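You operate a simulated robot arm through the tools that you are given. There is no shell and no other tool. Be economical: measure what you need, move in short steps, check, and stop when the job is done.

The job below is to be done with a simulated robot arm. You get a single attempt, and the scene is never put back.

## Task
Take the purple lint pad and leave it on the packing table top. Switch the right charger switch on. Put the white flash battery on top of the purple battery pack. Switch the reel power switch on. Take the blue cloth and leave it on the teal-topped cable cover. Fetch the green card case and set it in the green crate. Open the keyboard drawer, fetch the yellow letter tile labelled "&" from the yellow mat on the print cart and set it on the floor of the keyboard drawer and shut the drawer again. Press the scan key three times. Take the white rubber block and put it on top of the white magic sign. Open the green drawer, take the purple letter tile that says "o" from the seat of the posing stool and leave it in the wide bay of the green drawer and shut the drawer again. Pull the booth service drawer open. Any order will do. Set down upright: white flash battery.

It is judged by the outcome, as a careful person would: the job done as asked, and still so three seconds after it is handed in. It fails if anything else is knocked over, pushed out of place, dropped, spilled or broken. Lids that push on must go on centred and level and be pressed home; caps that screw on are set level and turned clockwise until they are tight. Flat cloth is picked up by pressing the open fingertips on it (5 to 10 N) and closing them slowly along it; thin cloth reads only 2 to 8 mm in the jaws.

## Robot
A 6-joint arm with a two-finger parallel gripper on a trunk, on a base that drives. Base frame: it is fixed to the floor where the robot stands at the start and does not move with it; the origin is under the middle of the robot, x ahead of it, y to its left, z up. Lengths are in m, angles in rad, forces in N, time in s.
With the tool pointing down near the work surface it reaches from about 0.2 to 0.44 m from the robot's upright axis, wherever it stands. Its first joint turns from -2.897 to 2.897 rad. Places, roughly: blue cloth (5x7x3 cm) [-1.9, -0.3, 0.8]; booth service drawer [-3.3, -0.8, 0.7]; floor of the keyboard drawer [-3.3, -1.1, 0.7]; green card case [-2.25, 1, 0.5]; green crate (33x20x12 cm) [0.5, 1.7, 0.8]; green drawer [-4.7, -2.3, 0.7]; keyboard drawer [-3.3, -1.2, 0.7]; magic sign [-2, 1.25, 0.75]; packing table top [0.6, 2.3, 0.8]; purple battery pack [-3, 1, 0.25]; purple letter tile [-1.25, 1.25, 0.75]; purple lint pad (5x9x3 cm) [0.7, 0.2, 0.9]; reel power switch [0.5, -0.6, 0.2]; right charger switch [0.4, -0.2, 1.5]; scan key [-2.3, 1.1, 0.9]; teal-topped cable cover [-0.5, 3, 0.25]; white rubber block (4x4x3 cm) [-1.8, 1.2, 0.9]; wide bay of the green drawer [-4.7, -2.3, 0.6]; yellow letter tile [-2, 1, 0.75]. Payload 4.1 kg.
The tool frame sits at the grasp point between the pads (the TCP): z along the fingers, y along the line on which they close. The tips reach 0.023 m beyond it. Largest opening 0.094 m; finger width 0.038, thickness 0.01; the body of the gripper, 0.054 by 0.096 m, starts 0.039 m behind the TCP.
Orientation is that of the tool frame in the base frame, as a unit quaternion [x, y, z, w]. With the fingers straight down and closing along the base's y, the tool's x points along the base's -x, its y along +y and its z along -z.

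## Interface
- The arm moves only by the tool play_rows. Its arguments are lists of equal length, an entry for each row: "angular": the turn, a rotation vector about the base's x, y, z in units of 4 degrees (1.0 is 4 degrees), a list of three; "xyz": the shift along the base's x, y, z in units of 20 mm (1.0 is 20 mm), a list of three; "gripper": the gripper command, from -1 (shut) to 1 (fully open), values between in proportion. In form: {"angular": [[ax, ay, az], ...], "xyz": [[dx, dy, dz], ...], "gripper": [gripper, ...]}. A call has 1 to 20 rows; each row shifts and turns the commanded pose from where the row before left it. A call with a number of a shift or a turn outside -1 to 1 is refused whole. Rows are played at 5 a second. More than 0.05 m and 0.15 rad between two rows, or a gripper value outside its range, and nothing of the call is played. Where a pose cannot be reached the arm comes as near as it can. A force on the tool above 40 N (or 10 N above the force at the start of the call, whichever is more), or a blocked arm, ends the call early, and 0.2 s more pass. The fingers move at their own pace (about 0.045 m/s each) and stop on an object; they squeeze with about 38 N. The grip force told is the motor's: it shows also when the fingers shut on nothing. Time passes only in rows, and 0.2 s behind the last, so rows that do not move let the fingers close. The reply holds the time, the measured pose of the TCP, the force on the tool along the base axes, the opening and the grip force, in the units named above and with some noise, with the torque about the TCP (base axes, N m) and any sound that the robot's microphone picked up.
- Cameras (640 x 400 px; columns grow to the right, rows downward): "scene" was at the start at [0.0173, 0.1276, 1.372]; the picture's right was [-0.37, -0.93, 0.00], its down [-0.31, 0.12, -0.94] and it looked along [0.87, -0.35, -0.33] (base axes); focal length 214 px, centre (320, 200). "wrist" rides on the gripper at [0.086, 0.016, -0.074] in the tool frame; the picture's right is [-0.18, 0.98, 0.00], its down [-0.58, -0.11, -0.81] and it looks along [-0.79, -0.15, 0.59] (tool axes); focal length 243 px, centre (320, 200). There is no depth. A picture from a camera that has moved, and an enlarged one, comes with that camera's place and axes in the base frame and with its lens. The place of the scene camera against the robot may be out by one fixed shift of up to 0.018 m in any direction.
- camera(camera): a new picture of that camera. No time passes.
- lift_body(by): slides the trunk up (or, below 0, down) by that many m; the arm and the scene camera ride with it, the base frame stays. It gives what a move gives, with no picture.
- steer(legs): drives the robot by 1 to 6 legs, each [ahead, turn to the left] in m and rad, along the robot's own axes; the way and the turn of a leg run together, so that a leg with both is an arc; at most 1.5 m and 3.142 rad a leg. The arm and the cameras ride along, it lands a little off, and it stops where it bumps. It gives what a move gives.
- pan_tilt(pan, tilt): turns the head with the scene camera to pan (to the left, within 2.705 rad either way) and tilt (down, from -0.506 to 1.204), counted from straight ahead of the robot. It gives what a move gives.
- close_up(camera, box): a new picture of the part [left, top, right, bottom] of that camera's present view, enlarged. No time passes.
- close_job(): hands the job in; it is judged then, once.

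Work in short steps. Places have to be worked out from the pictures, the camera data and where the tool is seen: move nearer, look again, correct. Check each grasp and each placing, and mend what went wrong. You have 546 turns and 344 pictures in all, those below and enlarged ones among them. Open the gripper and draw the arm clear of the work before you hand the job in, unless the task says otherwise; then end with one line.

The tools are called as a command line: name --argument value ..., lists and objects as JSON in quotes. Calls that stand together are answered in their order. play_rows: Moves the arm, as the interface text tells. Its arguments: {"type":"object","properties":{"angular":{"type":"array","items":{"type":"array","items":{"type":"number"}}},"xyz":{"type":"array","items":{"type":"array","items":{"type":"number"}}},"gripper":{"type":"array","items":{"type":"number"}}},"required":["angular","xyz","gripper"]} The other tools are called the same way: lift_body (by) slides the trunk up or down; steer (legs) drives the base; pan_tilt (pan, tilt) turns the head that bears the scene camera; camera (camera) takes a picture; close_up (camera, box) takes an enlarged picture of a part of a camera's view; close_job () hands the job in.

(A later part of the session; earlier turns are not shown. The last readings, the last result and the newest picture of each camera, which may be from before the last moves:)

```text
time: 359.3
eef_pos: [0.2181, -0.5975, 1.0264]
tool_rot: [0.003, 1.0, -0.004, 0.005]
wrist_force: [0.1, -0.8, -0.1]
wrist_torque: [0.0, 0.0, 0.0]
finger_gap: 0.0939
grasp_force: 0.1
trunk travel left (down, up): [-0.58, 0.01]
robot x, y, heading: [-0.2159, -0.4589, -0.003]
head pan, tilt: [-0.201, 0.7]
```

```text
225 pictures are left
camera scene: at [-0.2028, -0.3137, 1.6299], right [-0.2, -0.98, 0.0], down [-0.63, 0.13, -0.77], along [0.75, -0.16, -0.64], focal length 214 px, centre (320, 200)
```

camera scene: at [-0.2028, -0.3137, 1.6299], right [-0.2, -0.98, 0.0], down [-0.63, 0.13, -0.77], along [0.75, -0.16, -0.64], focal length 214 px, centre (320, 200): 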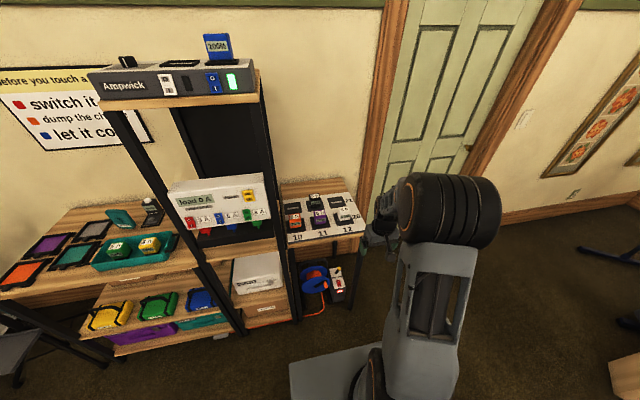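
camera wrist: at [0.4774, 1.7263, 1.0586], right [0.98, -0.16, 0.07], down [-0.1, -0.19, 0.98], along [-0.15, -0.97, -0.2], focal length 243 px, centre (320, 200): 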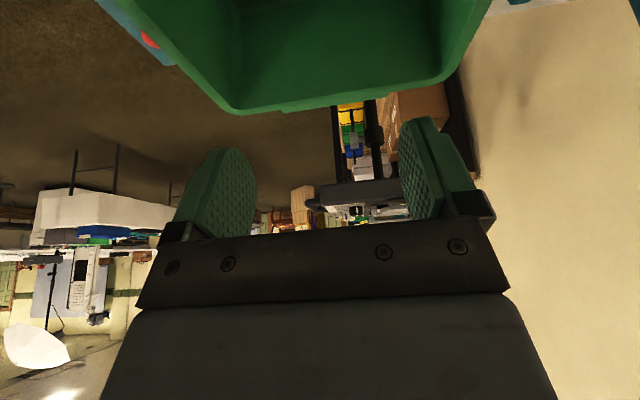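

close_up --camera "scene" --box '[270, 170, 390, 245]'

camera --camera "wrist"

```text
5.33 times, centred on (330, 208) of scene
camera zoom: at [-0.2028, -0.3137, 1.6299], right [-0.2, -0.98, 0.0], down [-0.63, 0.13, -0.77], along [0.75, -0.16, -0.64], focal length 1144 px, centre (267, 160)
```

zoom: 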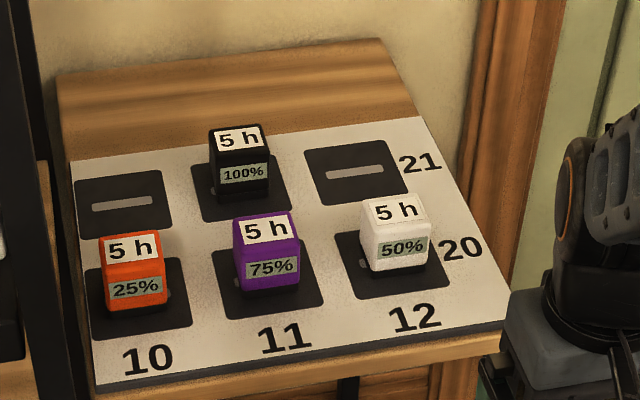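

```text
223 pictures are left
camera wrist: at [0.1291, -0.5812, 1.1007], right [0.19, 0.98, 0.0], down [0.57, -0.11, 0.81], along [0.8, -0.16, -0.58], focal length 243 px, centre (320, 200)
```

wrist: 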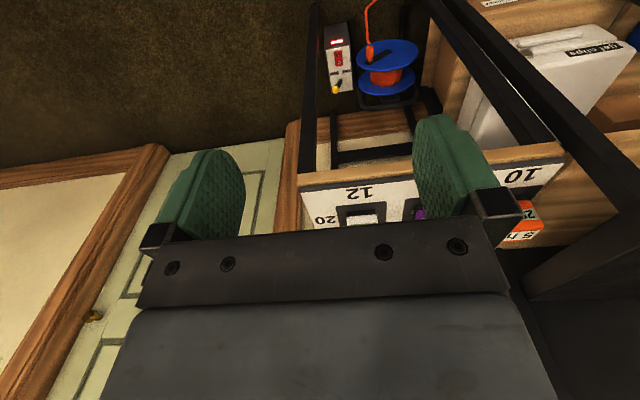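

White battery "50%" is the rightmost in the front row. I drive ahead 0.27 and look with the wrist camera.

steer --legs '[[0.25, 0]]'

camera --camera "wrist"

```text
time: 361.1
eef_pos: [0.4688, -0.5987, 1.0278]
tool_rot: [0.002, 1.0, -0.003, 0.006]
wrist_force: [0.1, -0.1, 0.4]
wrist_torque: [0.01, 0.04, 0.01]
finger_gap: 0.094
grasp_force: 0.1
trunk travel left (down, up): [-0.58, 0.01]
robot x, y, heading: [0.0303, -0.4604, -0.005]
head pan, tilt: [-0.201, 0.7]
```

```text
222 pictures are left
camera wrist: at [0.3801, -0.5821, 1.1005], right [0.19, 0.98, 0.0], down [0.57, -0.11, 0.81], along [0.8, -0.16, -0.58], focal length 243 px, centre (320, 200)
```

wrist: 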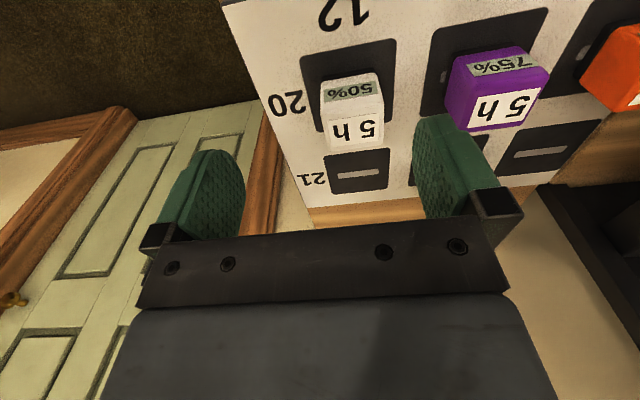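

Battery is a ~54 mm cube centred at (0.533,-0.579), top z≈0.91. I move above it and descend partway.

play_rows --angular '[[0, 0, 0], [0, 0, 0], [0, 0, 0], [0, 0, 0], [0, 0, 0]]' --xyz '[[0.8, 0.25, 0], [0.8, 0.25, 0], [0.8, 0.25, 0], [0.8, 0.25, -0.8], [0, 0, -1]]' --gripper '[0.8, 0.8, 0.8, 0.8, 0.8]'

camera --camera "wrist"

```text
time: 362.3
eef_pos: [0.5323, -0.5778, 0.9916]
tool_rot: [0.002, 1.0, -0.003, 0.005]
wrist_force: [-0.3, -0.7, 0.0]
wrist_torque: [0.0, -0.02, 0.03]
finger_gap: 0.0847
grasp_force: 0.1
trunk travel left (down, up): [-0.58, 0.01]
robot x, y, heading: [0.0303, -0.4618, 0.001]
head pan, tilt: [-0.201, 0.7]
```

```text
221 pictures are left
camera wrist: at [0.4439, -0.5618, 1.0642], right [0.19, 0.98, 0.0], down [0.57, -0.11, 0.81], along [0.8, -0.16, -0.58], focal length 243 px, centre (320, 200)
```

wrist: 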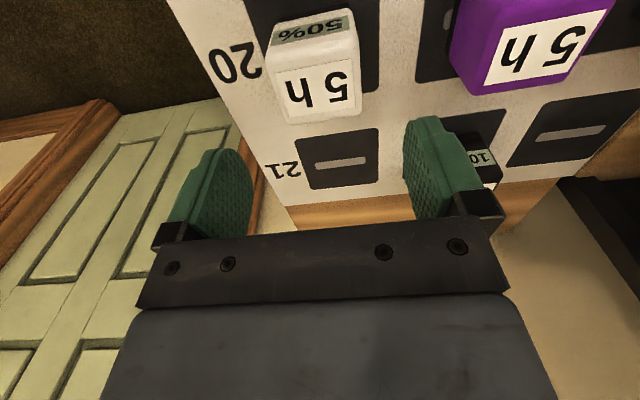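

Well centred. Descend and grasp.

play_rows --angular '[[0, 0, 0], [0, 0, 0], [0, 0, 0], [0, 0, 0], [0, 0, 0], [0, 0, 0]]' --xyz '[[-0.15, 0, -1], [0, 0, -1], [0, 0, -1], [0, 0, -1], [0, 0, -0.8], [0, 0, 0]]' --gripper '[0.7, 0.7, 0.7, 0.7, 0.7, 0.7]'

camera --camera "wrist"

```text
time: 363.7
eef_pos: [0.5293, -0.5772, 0.8955]
tool_rot: [0.002, 1.0, -0.004, 0.007]
wrist_force: [-1.4, 0.2, -0.3]
wrist_torque: [0.02, -0.02, -0.01]
finger_gap: 0.0798
grasp_force: 0.1
trunk travel left (down, up): [-0.58, 0.01]
robot x, y, heading: [0.0299, -0.4597, 0.002]
head pan, tilt: [-0.201, 0.7]
```

```text
220 pictures are left
camera wrist: at [0.4403, -0.5615, 0.9682], right [0.19, 0.98, 0.0], down [0.57, -0.11, 0.81], along [0.8, -0.16, -0.58], focal length 243 px, centre (320, 200)
```

wrist: 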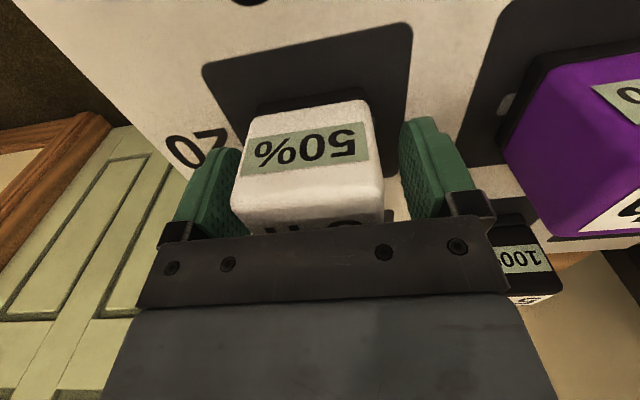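

play_rows --angular '[[0, 0, 0], [0, 0, 0], [0, 0, 0], [0, 0, 0], [0, 0, 0]]' --xyz '[[0, 0, 0], [0, 0, 0], [0, 0, 0], [0, 0, 0], [0, 0, 0]]' --gripper '[0.3, -0.2, -1, -1, -1]'

play_rows --angular '[[0, 0, 0], [0, 0, 0], [0, 0, 0], [0, 0, 0], [0, 0, 0], [0, 0, 0]]' --xyz '[[0, 0, 0.3], [0, 0, 0.7], [0, 0, 1], [0, 0, 1], [0, 0, 1], [0, 0, 1]]' --gripper '[-1, -1, -1, -1, -1, -1]'

camera --camera "wrist"

```text
time: 364.9
eef_pos: [0.5287, -0.5776, 0.8956]
tool_rot: [0.001, 1.0, -0.003, 0.006]
wrist_force: [-1.3, -0.1, 0.3]
wrist_torque: [0.11, 0.0, -0.01]
finger_gap: 0.0538
grasp_force: 38.0
trunk travel left (down, up): [-0.58, 0.01]
robot x, y, heading: [0.0311, -0.4589, -0.004]
head pan, tilt: [-0.201, 0.7]
```

```text
time: 366.3
eef_pos: [0.5286, -0.5781, 0.9959]
tool_rot: [0.001, 1.0, -0.004, 0.007]
wrist_force: [0.0, -0.8, -2.9]
wrist_torque: [-0.01, -0.02, -0.01]
finger_gap: 0.054
grasp_force: 37.7
trunk travel left (down, up): [-0.58, 0.01]
robot x, y, heading: [0.0319, -0.4605, -0.0]
head pan, tilt: [-0.201, 0.7]
```

```text
219 pictures are left
camera wrist: at [0.4399, -0.5624, 1.0695], right [0.19, 0.98, 0.0], down [0.57, -0.11, 0.81], along [0.8, -0.16, -0.58], focal length 243 px, centre (320, 200)
```

wrist: 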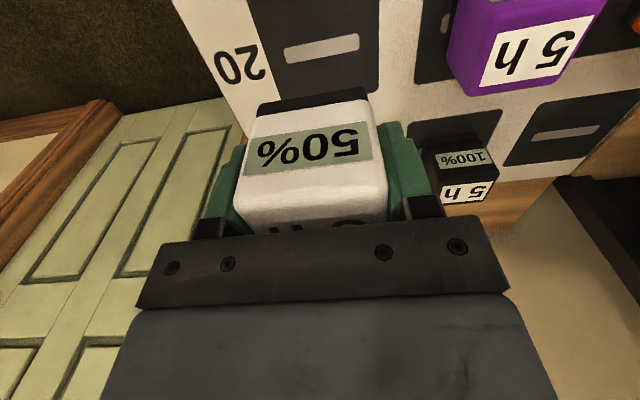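

Battery held upright. I back off and drive round into the aisle to look at the purple battery pack.

steer --legs '[[-0.3, 0], [0, 1.571], [1.03, 0], [0, 1.571], [1.3, 0]]'

play_rows --angular '[[0, 0, 0], [0, 0, 0], [0, 0, 0], [0, 0, 0]]' --xyz '[[0.8, -0.5, 0.5], [0.8, -0.5, 0.5], [0.8, -0.5, 0.5], [0.8, -0.5, 0.5]]' --gripper '[-1, -1, -1, -1]'

pan_tilt --pan -0.6 --tilt 0.6

camera --camera "scene"

```text
time: 387.0
eef_pos: [-2.06, 0.6835, 0.996]
tool_rot: [1.0, 0.003, -0.006, -0.004]
wrist_force: [0.8, 0.4, -4.0]
wrist_torque: [-0.01, -0.02, 0.01]
finger_gap: 0.0536
grasp_force: 38.0
trunk travel left (down, up): [-0.58, 0.01]
robot x, y, heading: [-1.5628, 0.5701, -3.135]
head pan, tilt: [-0.201, 0.7]
```

```text
time: 388.0
eef_pos: [-1.9962, 0.6436, 1.0362]
tool_rot: [1.0, 0.002, -0.006, -0.003]
wrist_force: [0.0, 0.1, -3.2]
wrist_torque: [0.01, 0.01, -0.01]
finger_gap: 0.0542
grasp_force: 38.1
trunk travel left (down, up): [-0.58, 0.01]
robot x, y, heading: [-1.5609, 0.5712, -3.132]
head pan, tilt: [-0.201, 0.7]
```

```text
time: 388.9
eef_pos: [-1.9963, 0.6444, 1.0359]
tool_rot: [1.0, 0.003, -0.005, -0.004]
wrist_force: [0.6, -0.2, -2.9]
wrist_torque: [0.0, 0.01, 0.02]
finger_gap: 0.0539
grasp_force: 38.5
trunk travel left (down, up): [-0.58, 0.01]
robot x, y, heading: [-1.5663, 0.5697, -3.136]
head pan, tilt: [-0.6, 0.6]
```

```text
218 pictures are left
camera scene: at [-1.5855, 0.4488, 1.6385], right [0.56, 0.83, 0.0], down [0.47, -0.32, -0.82], along [-0.68, 0.46, -0.57], focal length 214 px, centre (320, 200)
```

scene: 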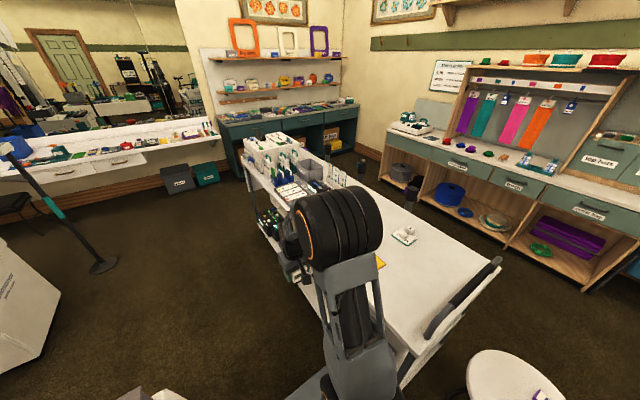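

steer --legs '[[0.95, 0]]'

pan_tilt --pan -0.9 --tilt 0.9

camera --camera "scene"

```text
time: 393.9
eef_pos: [-2.9549, 0.6344, 1.0369]
tool_rot: [1.0, 0.006, -0.006, -0.004]
wrist_force: [-0.7, -0.6, -3.2]
wrist_torque: [0.0, 0.0, 0.01]
finger_gap: 0.0538
grasp_force: 38.3
trunk travel left (down, up): [-0.58, 0.01]
robot x, y, heading: [-2.5219, 0.5637, -3.131]
head pan, tilt: [-0.6, 0.6]
```

```text
time: 394.7
eef_pos: [-2.9535, 0.6348, 1.0359]
tool_rot: [1.0, 0.005, -0.006, -0.003]
wrist_force: [0.9, 0.1, -2.8]
wrist_torque: [0.03, 0.01, -0.01]
finger_gap: 0.0539
grasp_force: 38.0
trunk travel left (down, up): [-0.58, 0.01]
robot x, y, heading: [-2.5195, 0.5623, -3.134]
head pan, tilt: [-0.901, 0.901]
```

```text
217 pictures are left
camera scene: at [-2.5161, 0.4514, 1.6138], right [0.78, 0.63, 0.0], down [0.49, -0.61, -0.62], along [-0.39, 0.48, -0.78], focal length 214 px, centre (320, 200)
```

scene: 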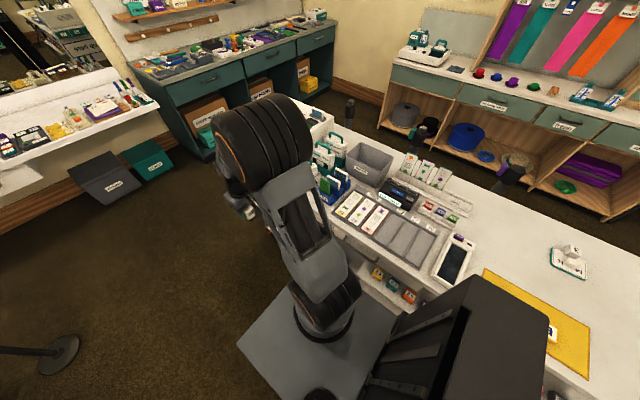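

steer --legs '[[0.55, 0]]'

pan_tilt --pan -1.75 --tilt 0.95

camera --camera "scene"

```text
time: 397.8
eef_pos: [-3.5007, 0.6273, 1.0355]
tool_rot: [1.0, 0.007, -0.006, -0.003]
wrist_force: [-0.9, -0.2, -2.9]
wrist_torque: [0.03, 0.02, -0.02]
finger_gap: 0.0536
grasp_force: 38.3
trunk travel left (down, up): [-0.58, 0.01]
robot x, y, heading: [-3.0664, 0.5582, -3.131]
head pan, tilt: [-0.901, 0.901]
```

```text
time: 399.0
eef_pos: [-3.4996, 0.6268, 1.0361]
tool_rot: [1.0, 0.007, -0.006, -0.003]
wrist_force: [0.0, 0.0, -3.5]
wrist_torque: [-0.01, 0.01, 0.01]
finger_gap: 0.0537
grasp_force: 37.9
trunk travel left (down, up): [-0.58, 0.01]
robot x, y, heading: [-3.0679, 0.5555, -3.126]
head pan, tilt: [-1.751, 0.949]
```

```text
216 pictures are left
camera scene: at [-3.0022, 0.4583, 1.6101], right [0.99, -0.17, 0.0], down [-0.13, -0.8, -0.58], along [0.1, 0.57, -0.81], focal length 214 px, centre (320, 200)
```

scene: 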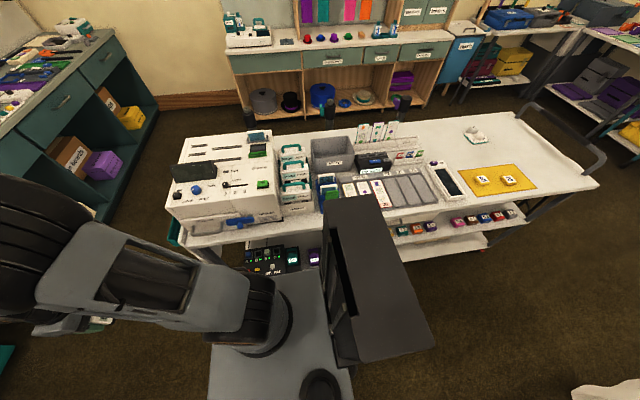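

close_up --camera "scene" --box '[210, 210, 340, 290]'

pan_tilt --pan -1.55 --tilt 1.15

lift_body --by -0.4

camera --camera "scene"

```text
4.92 times, centred on (275, 250) of scene
camera zoom: at [-3.0022, 0.4583, 1.6101], right [0.99, -0.17, 0.0], down [-0.13, -0.8, -0.58], along [0.1, 0.57, -0.81], focal length 1056 px, centre (542, -46)
```

zoom: 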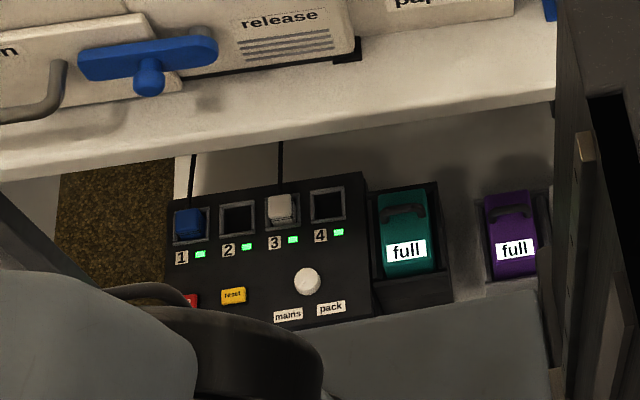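

```text
time: 399.7
eef_pos: [-3.501, 0.6277, 1.0348]
tool_rot: [1.0, 0.007, -0.006, -0.004]
wrist_force: [-0.7, 0.9, -3.5]
wrist_torque: [0.02, 0.04, 0.02]
finger_gap: 0.054
grasp_force: 38.1
trunk travel left (down, up): [-0.58, 0.01]
robot x, y, heading: [-3.0683, 0.5556, -3.133]
head pan, tilt: [-1.55, 1.15]
```

```text
time: 403.6
eef_pos: [-3.5004, 0.627, 0.636]
tool_rot: [1.0, 0.007, -0.006, -0.003]
wrist_force: [0.8, -0.5, -2.9]
wrist_torque: [0.0, -0.05, -0.01]
finger_gap: 0.0538
grasp_force: 37.6
trunk travel left (down, up): [-0.18, 0.41]
robot x, y, heading: [-3.0667, 0.5528, -3.13]
head pan, tilt: [-1.55, 1.15]
```

```text
214 pictures are left
camera scene: at [-3.0162, 0.4461, 1.1968], right [1.0, 0.03, 0.0], down [0.03, -0.91, -0.41], along [-0.01, 0.41, -0.91], focal length 214 px, centre (320, 200)
```

scene: 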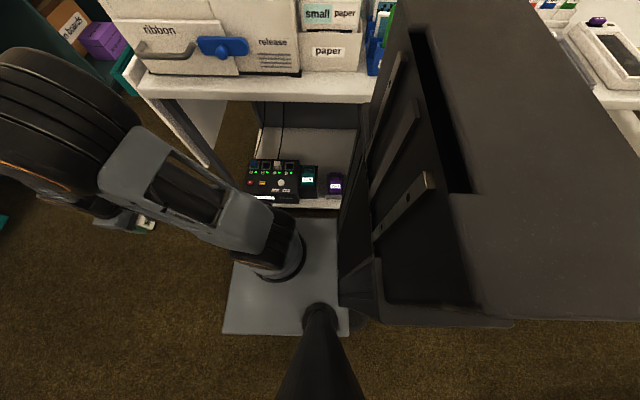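

The purple "full" pack is on the cart's bottom shelf at ≈(-2.95,0.97), open above up to the cart top. I back up to x≈-2.74 and yaw the tool to face the cart for a closer look.

steer --legs '[[-0.33, 0]]'

play_rows --angular '[[0, 0, -1], [0, 0, -1], [0, 0, -1], [0, 0, -1], [0, 0, -1], [0, 0, -1], [0, 0, -1], [0, 0, -1], [0, 0, -1], [0, 0, -1], [0, 0, -1], [0, 0, -1], [0, 0, -1], [0, 0, -1], [0, 0, -1], [0, 0, -1], [0, 0, -1], [0, 0, -1], [0, 0, -1], [0, 0, -1]]' --xyz '[[0, 0, -0.6], [0, 0, -0.6], [0, 0, -0.6], [0, 0, -0.6], [0, 0, -0.6], [0, 0, -0.6], [0, 0, -0.6], [0, 0, -0.6], [0, 0, -0.6], [0, 0, -0.6], [0, 0, 0], [0, 0, 0], [0, 0, 0], [0, 0, 0], [0, 0, 0], [0, 0, 0], [0, 0, 0], [0, 0, 0], [0, 0, 0], [0, 0, 0]]' --gripper '[-1, -1, -1, -1, -1, -1, -1, -1, -1, -1, -1, -1, -1, -1, -1, -1, -1, -1, -1, -1]'

camera --camera "wrist"

camera --camera "scene"

```text
time: 405.7
eef_pos: [-3.1692, 0.6313, 0.6355]
tool_rot: [1.0, 0.008, -0.005, -0.004]
wrist_force: [-0.7, 0.3, -3.7]
wrist_torque: [-0.01, -0.03, 0.03]
finger_gap: 0.054
grasp_force: 37.8
trunk travel left (down, up): [-0.18, 0.41]
robot x, y, heading: [-2.7344, 0.5612, -3.124]
head pan, tilt: [-1.55, 1.15]
```

```text
time: 409.9
eef_pos: [-3.1698, 0.6313, 0.5156]
tool_rot: [0.77, -0.638, -0.002, -0.008]
wrist_force: [-0.8, 0.4, -3.5]
wrist_torque: [0.04, 0.0, -0.01]
finger_gap: 0.0537
grasp_force: 38.2
trunk travel left (down, up): [-0.18, 0.41]
robot x, y, heading: [-2.7356, 0.5607, -3.132]
head pan, tilt: [-1.55, 1.15]
```

```text
213 pictures are left
camera wrist: at [-3.1704, 0.5414, 0.589], right [-1.0, 0.0, 0.0], down [0.0, 0.58, 0.81], along [0.0, 0.81, -0.58], focal length 243 px, centre (320, 200)
```

wrist: 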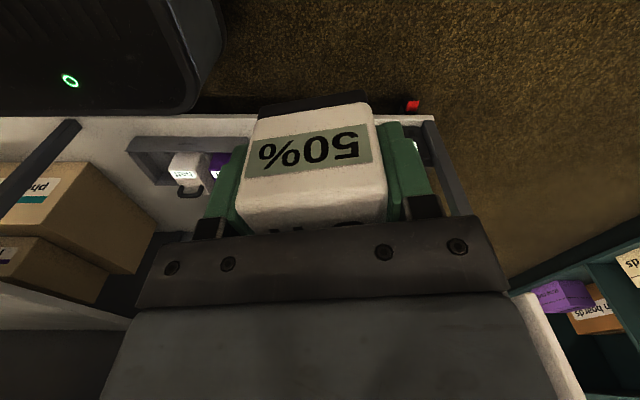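

```text
212 pictures are left
camera scene: at [-2.6848, 0.4504, 1.1968], right [1.0, 0.03, 0.0], down [0.03, -0.91, -0.41], along [-0.01, 0.41, -0.91], focal length 214 px, centre (320, 200)
```

scene: 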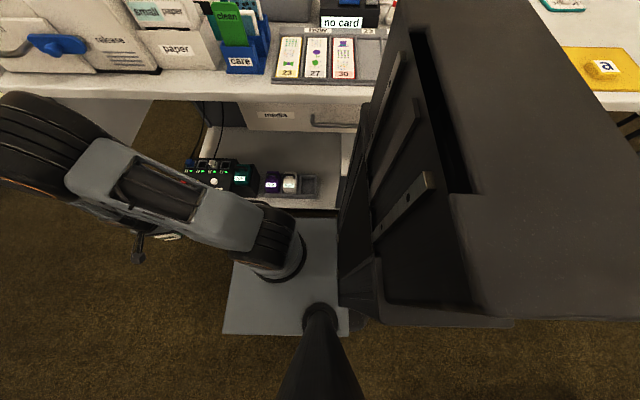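

close_up --camera "wrist" --box '[120, 120, 260, 208]'

close_up --camera "scene" --box '[180, 130, 340, 230]'

```text
4.55 times, centred on (190, 164) of wrist
camera zoom: at [-3.1704, 0.5414, 0.589], right [-1.0, 0.0, 0.0], down [0.0, 0.58, 0.81], along [0.0, 0.81, -0.58], focal length 1103 px, centre (911, 364)
```

zoom: 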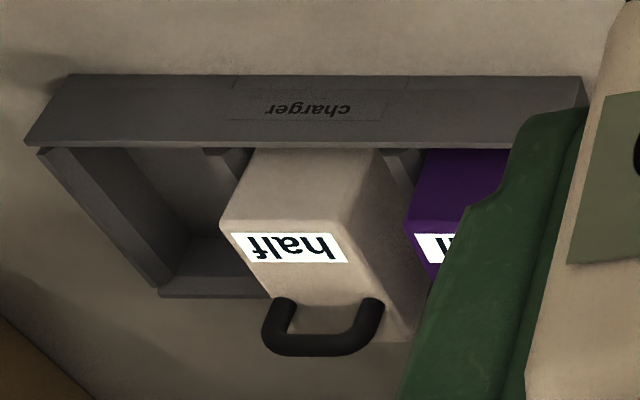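

```text
4.00 times, centred on (260, 180) of scene
camera zoom: at [-2.6848, 0.4504, 1.1968], right [1.0, 0.03, 0.0], down [0.03, -0.91, -0.41], along [-0.01, 0.41, -0.91], focal length 858 px, centre (560, 280)
```

zoom: 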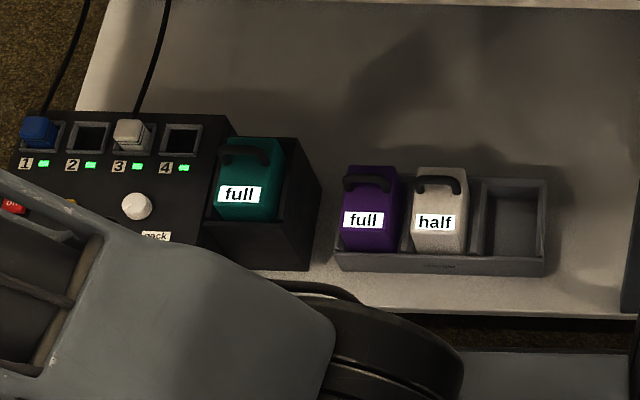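

Purple pack top centre is ≈(-2.95,0.961,0.23); dock neighbours are a white pack and a taller teal one. Best is to face the cart here. First I retract the arm to ~0.33 m radius.

play_rows --angular '[[0, 0, -0.9], [0, 0, -0.9], [0, 0, -0.9], [0, 0, 0], [0, 0, 0], [0, 0, 0], [0, 0, 0]]' --xyz '[[0.7, 0, 0], [0.7, 0, 0], [0.7, 0, 0], [0.7, 0, 0], [0.7, 0, 0], [0.7, 0, 0], [0.7, 0, 0]]' --gripper '[-1, -1, -1, -1, -1, -1, -1]'

steer --legs '[[0.35, 0.6]]'

```text
time: 411.5
eef_pos: [-3.0705, 0.6314, 0.5163]
tool_rot: [-0.707, 0.707, 0.002, 0.007]
wrist_force: [-0.7, 0.1, -3.8]
wrist_torque: [-0.01, 0.0, -0.04]
finger_gap: 0.0541
grasp_force: 37.8
trunk travel left (down, up): [-0.18, 0.41]
robot x, y, heading: [-2.7369, 0.562, -3.122]
head pan, tilt: [-1.55, 1.15]
```

```text
time: 413.8
eef_pos: [-3.3829, 0.3247, 0.516]
tool_rot: [0.883, -0.469, -0.004, -0.006]
wrist_force: [0.6, -0.4, -3.0]
wrist_torque: [0.0, -0.01, 0.02]
finger_gap: 0.0538
grasp_force: 37.5
trunk travel left (down, up): [-0.18, 0.41]
robot x, y, heading: [-3.0663, 0.4559, -2.532]
head pan, tilt: [-1.55, 1.15]
```

steer --legs '[[0, -2.18]]'

play_rows --angular '[[0, 0, 1], [0, 0, 1], [0, 0, 1], [0, 0, 1], [0, 0, 1], [0, 0, 1], [0, 0, 1], [0, 0, 1], [0, 0, 1], [0, 0, 1], [0, 0, 1], [0, 0, 1], [0, 0, 1], [0, 0, 1], [0, 0, 1], [0, 0, 1], [0, 0, 1], [0, 0, 1], [0, 0, 1], [0, 0, 1]]' --xyz '[[0, 0, 0], [0, 0, 0], [0, 0, 0], [0, 0, 0], [0, 0, 0], [0, 0, 0], [0, 0, 0], [0, 0, 0], [0, 0, 0], [0, 0, 0], [0, 0, 0], [0, 0, 0], [0, 0, 0], [0, 0, 0], [0, 0, 0], [0, 0, 0], [0, 0, 0], [0, 0, 0], [0, 0, 0], [0, 0, 0]]' --gripper '[-1, -1, -1, -1, -1, -1, -1, -1, -1, -1, -1, -1, -1, -1, -1, -1, -1, -1, -1, -1]'

pan_tilt --pan -0.1 --tilt 0.9

camera --camera "scene"

camera --camera "wrist"

```text
time: 419.4
eef_pos: [-2.9934, 0.7899, 0.5155]
tool_rot: [0.003, 1.0, -0.004, 0.006]
wrist_force: [-0.1, -0.6, -3.2]
wrist_torque: [0.01, -0.02, -0.01]
finger_gap: 0.0538
grasp_force: 37.9
trunk travel left (down, up): [-0.18, 0.41]
robot x, y, heading: [-3.0659, 0.4541, 1.576]
head pan, tilt: [-1.55, 1.15]
```

```text
time: 423.6
eef_pos: [-2.9938, 0.7909, 0.5153]
tool_rot: [-0.641, 0.767, 0.001, 0.007]
wrist_force: [0.3, 0.5, -2.8]
wrist_torque: [-0.01, 0.02, -0.03]
finger_gap: 0.0539
grasp_force: 38.1
trunk travel left (down, up): [-0.18, 0.41]
robot x, y, heading: [-3.0686, 0.4574, 1.575]
head pan, tilt: [-1.55, 1.15]
```

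```text
time: 425.2
eef_pos: [-2.995, 0.7905, 0.5158]
tool_rot: [-0.64, 0.768, 0.001, 0.007]
wrist_force: [0.2, 0.2, -1.7]
wrist_torque: [-0.03, -0.02, 0.01]
finger_gap: 0.0536
grasp_force: 37.9
trunk travel left (down, up): [-0.18, 0.41]
robot x, y, heading: [-3.0663, 0.4568, 1.577]
head pan, tilt: [-0.099, 0.901]
```

```text
209 pictures are left
camera scene: at [-3.2339, 0.4655, 1.2137], right [1.0, -0.09, 0.0], down [-0.07, -0.78, -0.62], along [0.06, 0.62, -0.78], focal length 214 px, centre (320, 200)
```

scene: 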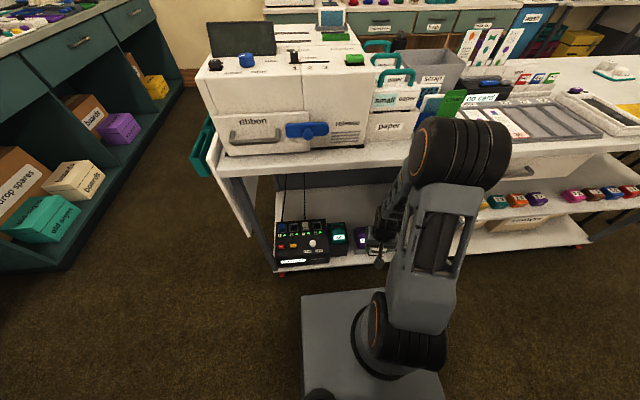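

```text
208 pictures are left
camera wrist: at [-3.0271, 0.7068, 0.5891], right [-0.93, 0.36, -0.01], down [0.2, 0.54, 0.81], along [0.29, 0.76, -0.58], focal length 243 px, centre (320, 200)
```

wrist: 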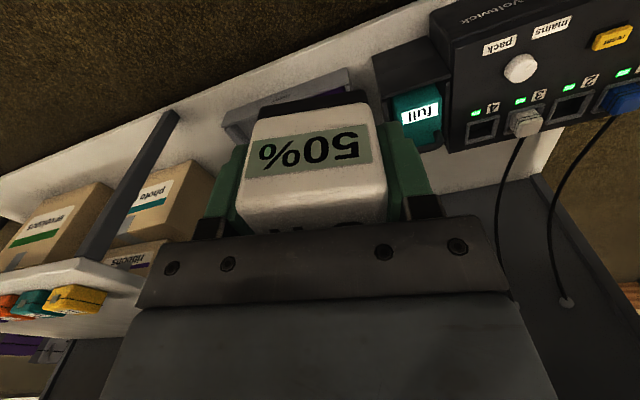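

I finish the yaw and lower the trunk so TCP z≈0.345, still outside the cart edge.

play_rows --angular '[[0, 0, 0.9], [0, 0, 0.9], [0, 0, 0.8], [0, 0, 0]]' --xyz '[[0.7, 0, 0], [0.7, 0, 0], [0.8, 0, 0], [0, 0, 0]]' --gripper '[-1, -1, -1, -1]'

lift_body --by -0.17

camera --camera "wrist"

close_up --camera "scene" --box '[260, 170, 500, 320]'

```text
time: 426.2
eef_pos: [-2.9507, 0.7903, 0.5163]
tool_rot: [0.708, -0.706, -0.001, -0.007]
wrist_force: [0.0, 0.0, -3.2]
wrist_torque: [0.01, -0.01, -0.01]
finger_gap: 0.0539
grasp_force: 37.8
trunk travel left (down, up): [-0.18, 0.41]
robot x, y, heading: [-3.0654, 0.4521, 1.574]
head pan, tilt: [-0.099, 0.901]
```

```text
time: 428.1
eef_pos: [-2.9505, 0.7913, 0.3465]
tool_rot: [0.708, -0.706, -0.002, -0.007]
wrist_force: [-0.1, -0.1, -2.7]
wrist_torque: [0.0, 0.02, 0.01]
finger_gap: 0.0537
grasp_force: 37.6
trunk travel left (down, up): [-0.01, 0.58]
robot x, y, heading: [-3.0653, 0.4572, 1.574]
head pan, tilt: [-0.099, 0.901]
```

```text
207 pictures are left
camera wrist: at [-2.9679, 0.7024, 0.4195], right [-0.98, 0.18, 0.0], down [0.1, 0.57, 0.81], along [0.15, 0.8, -0.58], focal length 243 px, centre (320, 200)
```

wrist: 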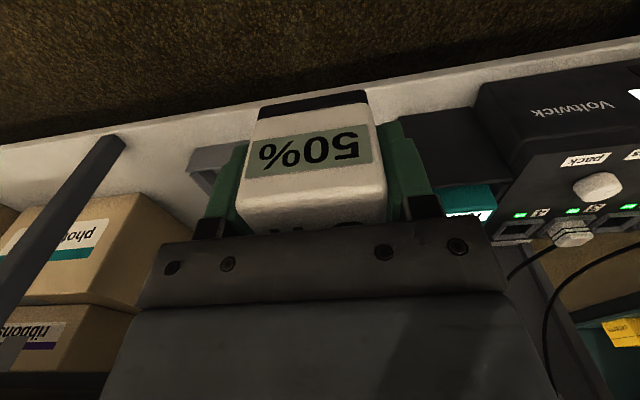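

```text
2.67 times, centred on (380, 245) of scene
camera zoom: at [-3.2339, 0.4655, 1.0438], right [1.0, -0.09, 0.0], down [-0.07, -0.78, -0.62], along [0.06, 0.62, -0.78], focal length 572 px, centre (160, 80)
```

zoom: 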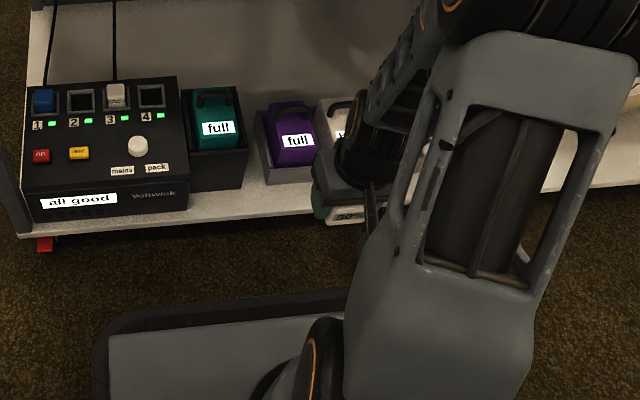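

Aligned in x. I extend +y under the cart top toward the pack, in two moves.

play_rows --angular '[[0, 0, 0], [0, 0, 0], [0, 0, 0], [0, 0, 0], [0, 0, 0]]' --xyz '[[0, 0.9, 0], [0, 0.9, 0], [0, 0.9, 0], [0, 0.9, 0], [0, 0.9, 0]]' --gripper '[-1, -1, -1, -1, -1]'

camera --camera "scene"

```text
time: 429.3
eef_pos: [-2.9508, 0.8807, 0.3474]
tool_rot: [0.708, -0.706, -0.003, -0.007]
wrist_force: [-0.2, -0.3, -2.8]
wrist_torque: [0.03, 0.02, 0.0]
finger_gap: 0.0539
grasp_force: 37.5
trunk travel left (down, up): [-0.01, 0.58]
robot x, y, heading: [-3.0663, 0.4575, 1.575]
head pan, tilt: [-0.099, 0.901]
```

```text
205 pictures are left
camera scene: at [-3.2339, 0.4655, 1.0437], right [1.0, -0.09, 0.0], down [-0.07, -0.78, -0.62], along [0.06, 0.62, -0.78], focal length 214 px, centre (320, 200)
```

scene: 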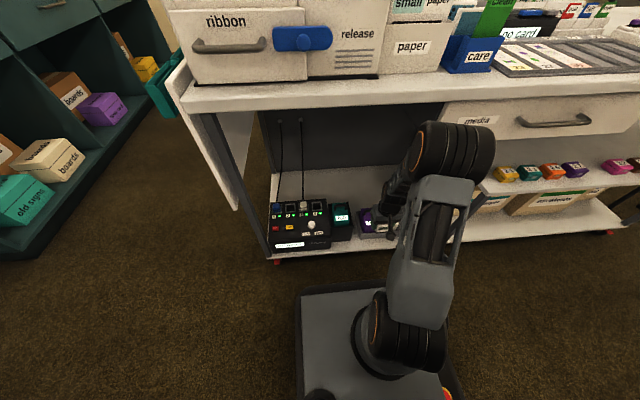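

play_rows --angular '[[0, 0, 0], [0, 0, 0], [0, 0, 0], [0, 0, 0], [0, 0, 0]]' --xyz '[[0, 1, 0], [0, 1, 0], [0, 1, 0], [0, 1, 0], [0, 0, 0]]' --gripper '[-1, -1, -1, -1, -1]'

camera --camera "wrist"

close_up --camera "scene" --box '[300, 140, 500, 265]'

```text
time: 430.5
eef_pos: [-2.9502, 0.9604, 0.3465]
tool_rot: [0.708, -0.706, -0.001, -0.008]
wrist_force: [0.1, -0.3, -3.9]
wrist_torque: [0.01, 0.01, -0.01]
finger_gap: 0.0538
grasp_force: 37.7
trunk travel left (down, up): [-0.01, 0.58]
robot x, y, heading: [-3.0656, 0.4552, 1.575]
head pan, tilt: [-0.099, 0.901]
```

```text
204 pictures are left
camera wrist: at [-2.9683, 0.8731, 0.4197], right [-0.98, 0.18, 0.0], down [0.1, 0.57, 0.81], along [0.15, 0.8, -0.58], focal length 243 px, centre (320, 200)
```

wrist: 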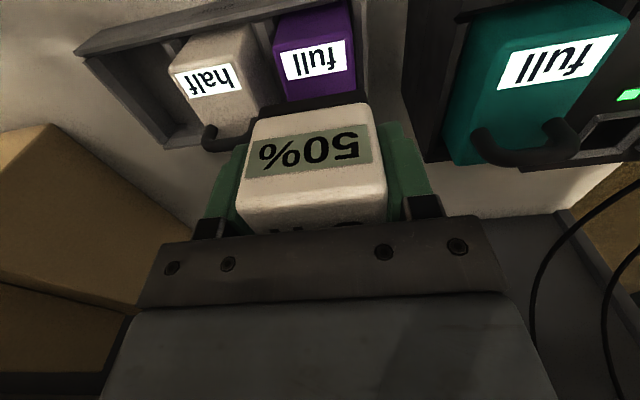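

```text
3.20 times, centred on (400, 202) of scene
camera zoom: at [-3.2339, 0.4656, 1.0437], right [1.0, -0.09, 0.0], down [-0.07, -0.78, -0.62], along [0.06, 0.62, -0.78], focal length 686 px, centre (64, 192)
```

zoom: 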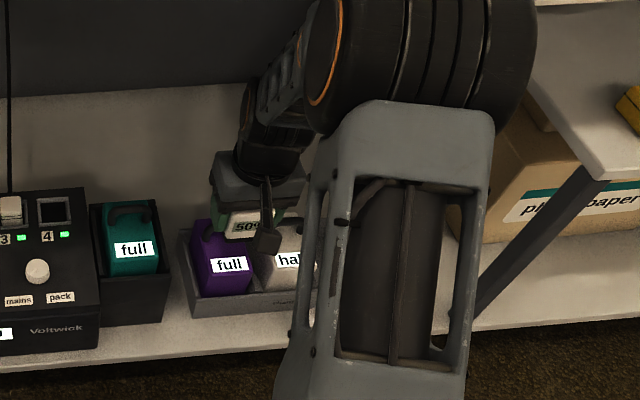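

Pack top free area y 0.944–1.005, x≈-2.949. I shift +9 mm in y and lower.

play_rows --angular '[[0, 0, 0], [0, 0, 0], [0, 0, 0], [0, 0, 0], [0, 0, 0]]' --xyz '[[0.05, 0.45, -0.5], [0, 0, -1], [0, 0, -0.8], [0, 0, -0.5], [0, 0, 0]]' --gripper '[-1, -1, -1, -1, -1]'

camera --camera "wrist"

close_up --camera "scene" --box '[300, 165, 420, 240]'

```text
time: 431.7
eef_pos: [-2.9497, 0.9697, 0.2912]
tool_rot: [0.707, -0.707, -0.002, -0.007]
wrist_force: [-0.7, 0.0, -3.7]
wrist_torque: [-0.04, -0.01, 0.01]
finger_gap: 0.0538
grasp_force: 38.0
trunk travel left (down, up): [-0.01, 0.58]
robot x, y, heading: [-3.066, 0.4589, 1.572]
head pan, tilt: [-0.099, 0.901]
```

```text
202 pictures are left
camera wrist: at [-2.9676, 0.8813, 0.3636], right [-0.98, 0.18, 0.0], down [0.1, 0.57, 0.81], along [0.15, 0.8, -0.58], focal length 243 px, centre (320, 200)
```

wrist: 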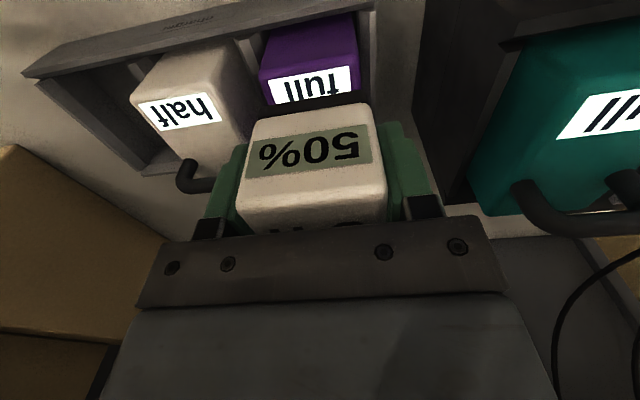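

```text
5.33 times, centred on (360, 202) of scene
camera zoom: at [-3.2339, 0.4656, 1.0437], right [1.0, -0.09, 0.0], down [-0.07, -0.78, -0.62], along [0.06, 0.62, -0.78], focal length 1144 px, centre (107, 187)
```

zoom: 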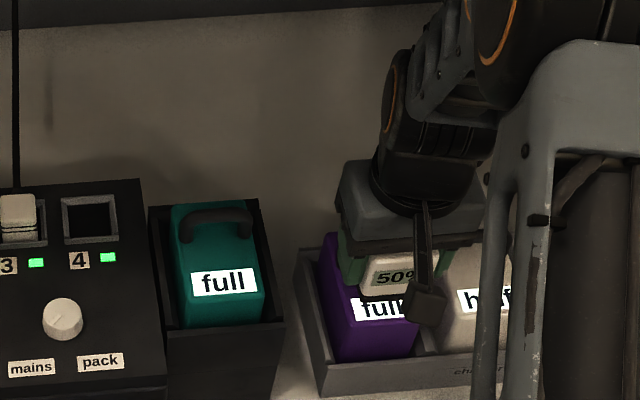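

Battery is over the free part, ahead of the handle. I lower until contact.

play_rows --angular '[[0, 0, 0], [0, 0, 0], [0, 0, 0], [0, 0, 0], [0, 0, 0], [0, 0, 0], [0, 0, 0], [0, 0, 0]]' --xyz '[[0, 0, -0.3], [0, 0, -0.2], [0, 0, -0.1], [0, 0, -0.1], [0, 0, -0.1], [0, 0, -0.1], [0, 0, -0.1], [0, 0, -0.1]]' --gripper '[-1, -1, -1, -1, -1, -1, -1, -1]'

```text
time: 433.5
eef_pos: [-2.95, 0.9689, 0.2679]
tool_rot: [0.708, -0.707, -0.002, -0.006]
wrist_force: [-0.5, -1.0, -3.1]
wrist_torque: [0.01, -0.05, 0.04]
finger_gap: 0.0538
grasp_force: 37.7
trunk travel left (down, up): [-0.01, 0.58]
robot x, y, heading: [-3.0647, 0.4567, 1.578]
head pan, tilt: [-0.099, 0.901]
```

play_rows --angular '[[0, 0, 0], [0, 0, 0], [0, 0, 0], [0, 0, 0], [0, 0, 0], [0, 0, 0]]' --xyz '[[0, 0, -0.1], [0, 0, -0.1], [0, 0, -0.1], [0, 0, -0.1], [0, 0, -0.1], [0, 0, -0.1]]' --gripper '[-1, -1, -1, -1, -1, -1]'

camera --camera "wrist"

```text
time: 434.9
eef_pos: [-2.9494, 0.9688, 0.2565]
tool_rot: [0.708, -0.707, -0.002, -0.006]
wrist_force: [0.0, 0.1, -3.5]
wrist_torque: [-0.01, 0.02, -0.02]
finger_gap: 0.0537
grasp_force: 38.2
trunk travel left (down, up): [-0.01, 0.58]
robot x, y, heading: [-3.0665, 0.4528, 1.575]
head pan, tilt: [-0.099, 0.901]
```

```text
200 pictures are left
camera wrist: at [-2.9671, 0.8813, 0.3293], right [-0.98, 0.18, 0.0], down [0.1, 0.57, 0.81], along [0.15, 0.8, -0.58], focal length 243 px, centre (320, 200)
```

wrist: 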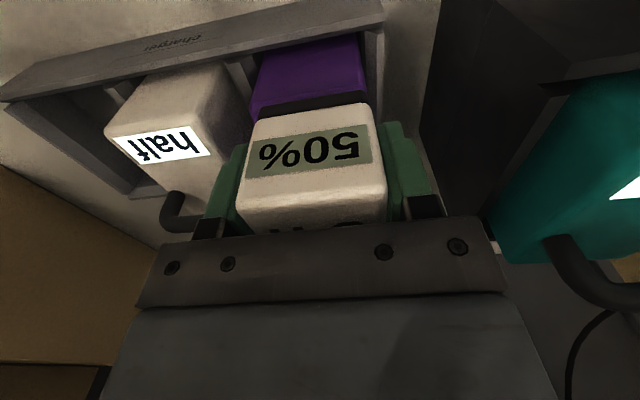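

play_rows --angular '[[0, 0, 0], [0, 0, 0], [0, 0, 0], [0, 0, 0], [0, 0, 0], [0, 0, 0]]' --xyz '[[0, 0, -0.1], [0, 0, -0.1], [0, 0, -0.1], [0, 0, -0.1], [0, 0, -0.1], [0, 0, -0.1]]' --gripper '[-1, -1, -1, -1, -1, -1]'

camera --camera "wrist"

close_up --camera "scene" --box '[300, 165, 420, 240]'

```text
time: 436.3
eef_pos: [-2.9485, 0.9718, 0.2465]
tool_rot: [0.708, -0.706, -0.003, -0.01]
wrist_force: [-0.9, -1.4, 31.6]
wrist_torque: [0.02, 0.87, 0.03]
finger_gap: 0.0535
grasp_force: 37.5
trunk travel left (down, up): [-0.01, 0.58]
robot x, y, heading: [-3.0648, 0.4534, 1.582]
head pan, tilt: [-0.099, 0.901]
```

```text
199 pictures are left
camera wrist: at [-2.9671, 0.8826, 0.3192], right [-0.98, 0.18, -0.01], down [0.1, 0.57, 0.82], along [0.15, 0.8, -0.57], focal length 243 px, centre (320, 200)
```

wrist: 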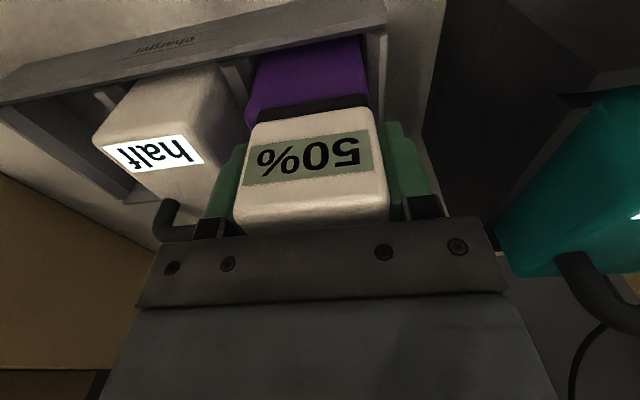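

```text
5.33 times, centred on (360, 202) of scene
camera zoom: at [-3.2343, 0.4638, 1.044], right [1.0, -0.09, 0.0], down [-0.07, -0.78, -0.62], along [0.06, 0.62, -0.78], focal length 1144 px, centre (107, 187)
```

zoom: 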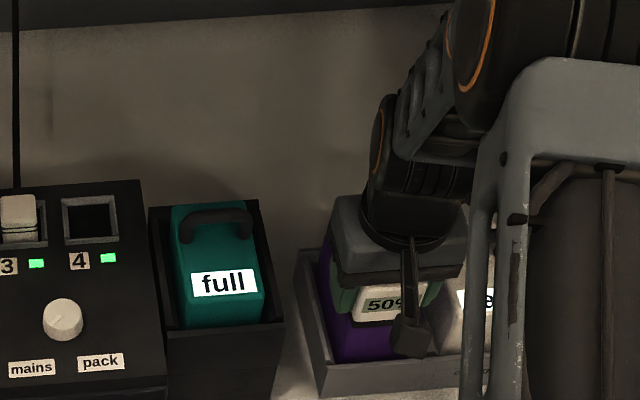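

Contact. I relieve 2 mm, open slightly, and rise straight up.

play_rows --angular '[[0, 0, 0], [0, 0, 0], [0, 0, 0], [0, 0, 0], [0, 0, 0], [0, 0, 0], [0, 0, 0], [0, 0, 0], [0, 0, 0]]' --xyz '[[0, 0, 0.1], [0, 0, 0], [0, 0, 0], [0, 0, 0], [0, 0, 0.3], [0, 0, 0.5], [0, 0, 1], [0, 0, 1], [0, 0, 1]]' --gripper '[-1, 0.25, 0.4, 0.4, 0.4, 0.4, 0.4, 0.4, 0.4]'

camera --camera "wrist"

close_up --camera "scene" --box '[300, 165, 420, 240]'

```text
time: 438.3
eef_pos: [-2.9485, 0.9698, 0.3223]
tool_rot: [0.707, -0.707, -0.001, -0.007]
wrist_force: [-0.4, -0.4, -0.6]
wrist_torque: [0.02, -0.02, 0.0]
finger_gap: 0.0656
grasp_force: 0.0
trunk travel left (down, up): [-0.01, 0.58]
robot x, y, heading: [-3.0629, 0.4575, 1.577]
head pan, tilt: [-0.099, 0.901]
```

```text
197 pictures are left
camera wrist: at [-2.9668, 0.8814, 0.3955], right [-0.98, 0.18, 0.0], down [0.1, 0.57, 0.81], along [0.15, 0.8, -0.58], focal length 243 px, centre (320, 200)
```

wrist: 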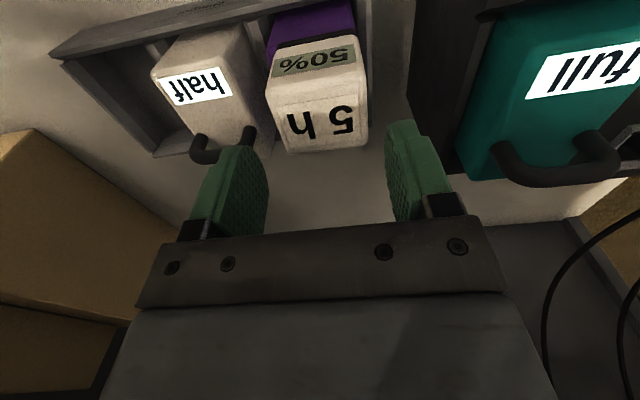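

```text
5.33 times, centred on (360, 202) of scene
camera zoom: at [-3.234, 0.4655, 1.0437], right [1.0, -0.09, 0.0], down [-0.07, -0.78, -0.62], along [0.06, 0.62, -0.78], focal length 1144 px, centre (107, 187)
```

zoom: 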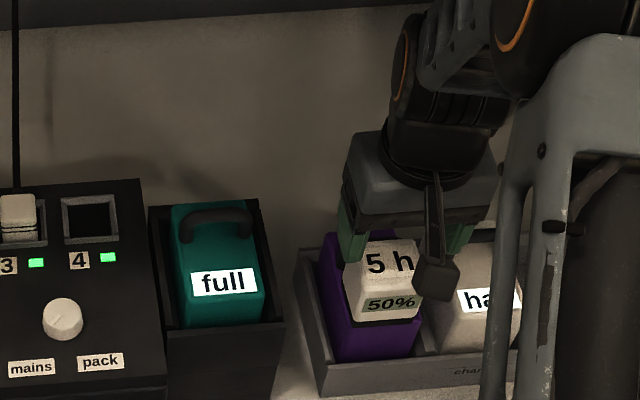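

Battery stands on the pack. I rise a bit and retract, then re-check.

play_rows --angular '[[0, 0, 0], [0, 0, 0], [0, 0, 0], [0, 0, 0], [0, 0, 0], [0, 0, 0], [0, 0, 0], [0, 0, 0], [0, 0, 0], [0, 0, 0]]' --xyz '[[0, 0, 0.7], [0, -1, 0], [0, -1, 0], [0, -1, 0], [0, -1, 0], [0, -1, 0], [0, -1, 0], [0, -1, 0], [0, -1, 0], [0, -1, 0]]' --gripper '[0.4, 0.4, 0.4, 0.4, 0.4, 0.4, 0.4, 0.4, 0.4, 0.4]'

close_up --camera "wrist" --box '[200, 60, 420, 198]'

close_up --camera "scene" --box '[300, 165, 420, 240]'

```text
time: 440.5
eef_pos: [-2.9487, 0.7891, 0.3373]
tool_rot: [0.708, -0.706, -0.002, -0.006]
wrist_force: [-0.3, -0.5, -0.5]
wrist_torque: [0.02, 0.0, 0.01]
finger_gap: 0.0656
grasp_force: 0.0
trunk travel left (down, up): [-0.01, 0.58]
robot x, y, heading: [-3.0648, 0.455, 1.579]
head pan, tilt: [-0.099, 0.901]
```

```text
2.90 times, centred on (310, 129) of wrist
camera zoom: at [-2.9667, 0.7014, 0.4098], right [-0.98, 0.18, -0.01], down [0.1, 0.57, 0.81], along [0.15, 0.8, -0.58], focal length 703 px, centre (349, 406)
```

zoom: 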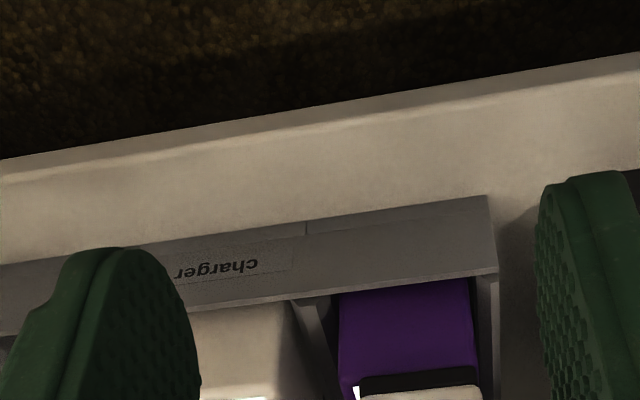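

```text
5.33 times, centred on (360, 202) of scene
camera zoom: at [-3.234, 0.4655, 1.0437], right [1.0, -0.09, 0.0], down [-0.07, -0.78, -0.62], along [0.06, 0.62, -0.78], focal length 1144 px, centre (107, 187)
```

zoom: 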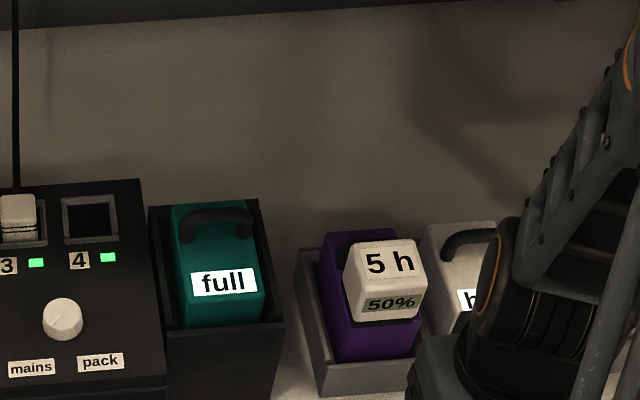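

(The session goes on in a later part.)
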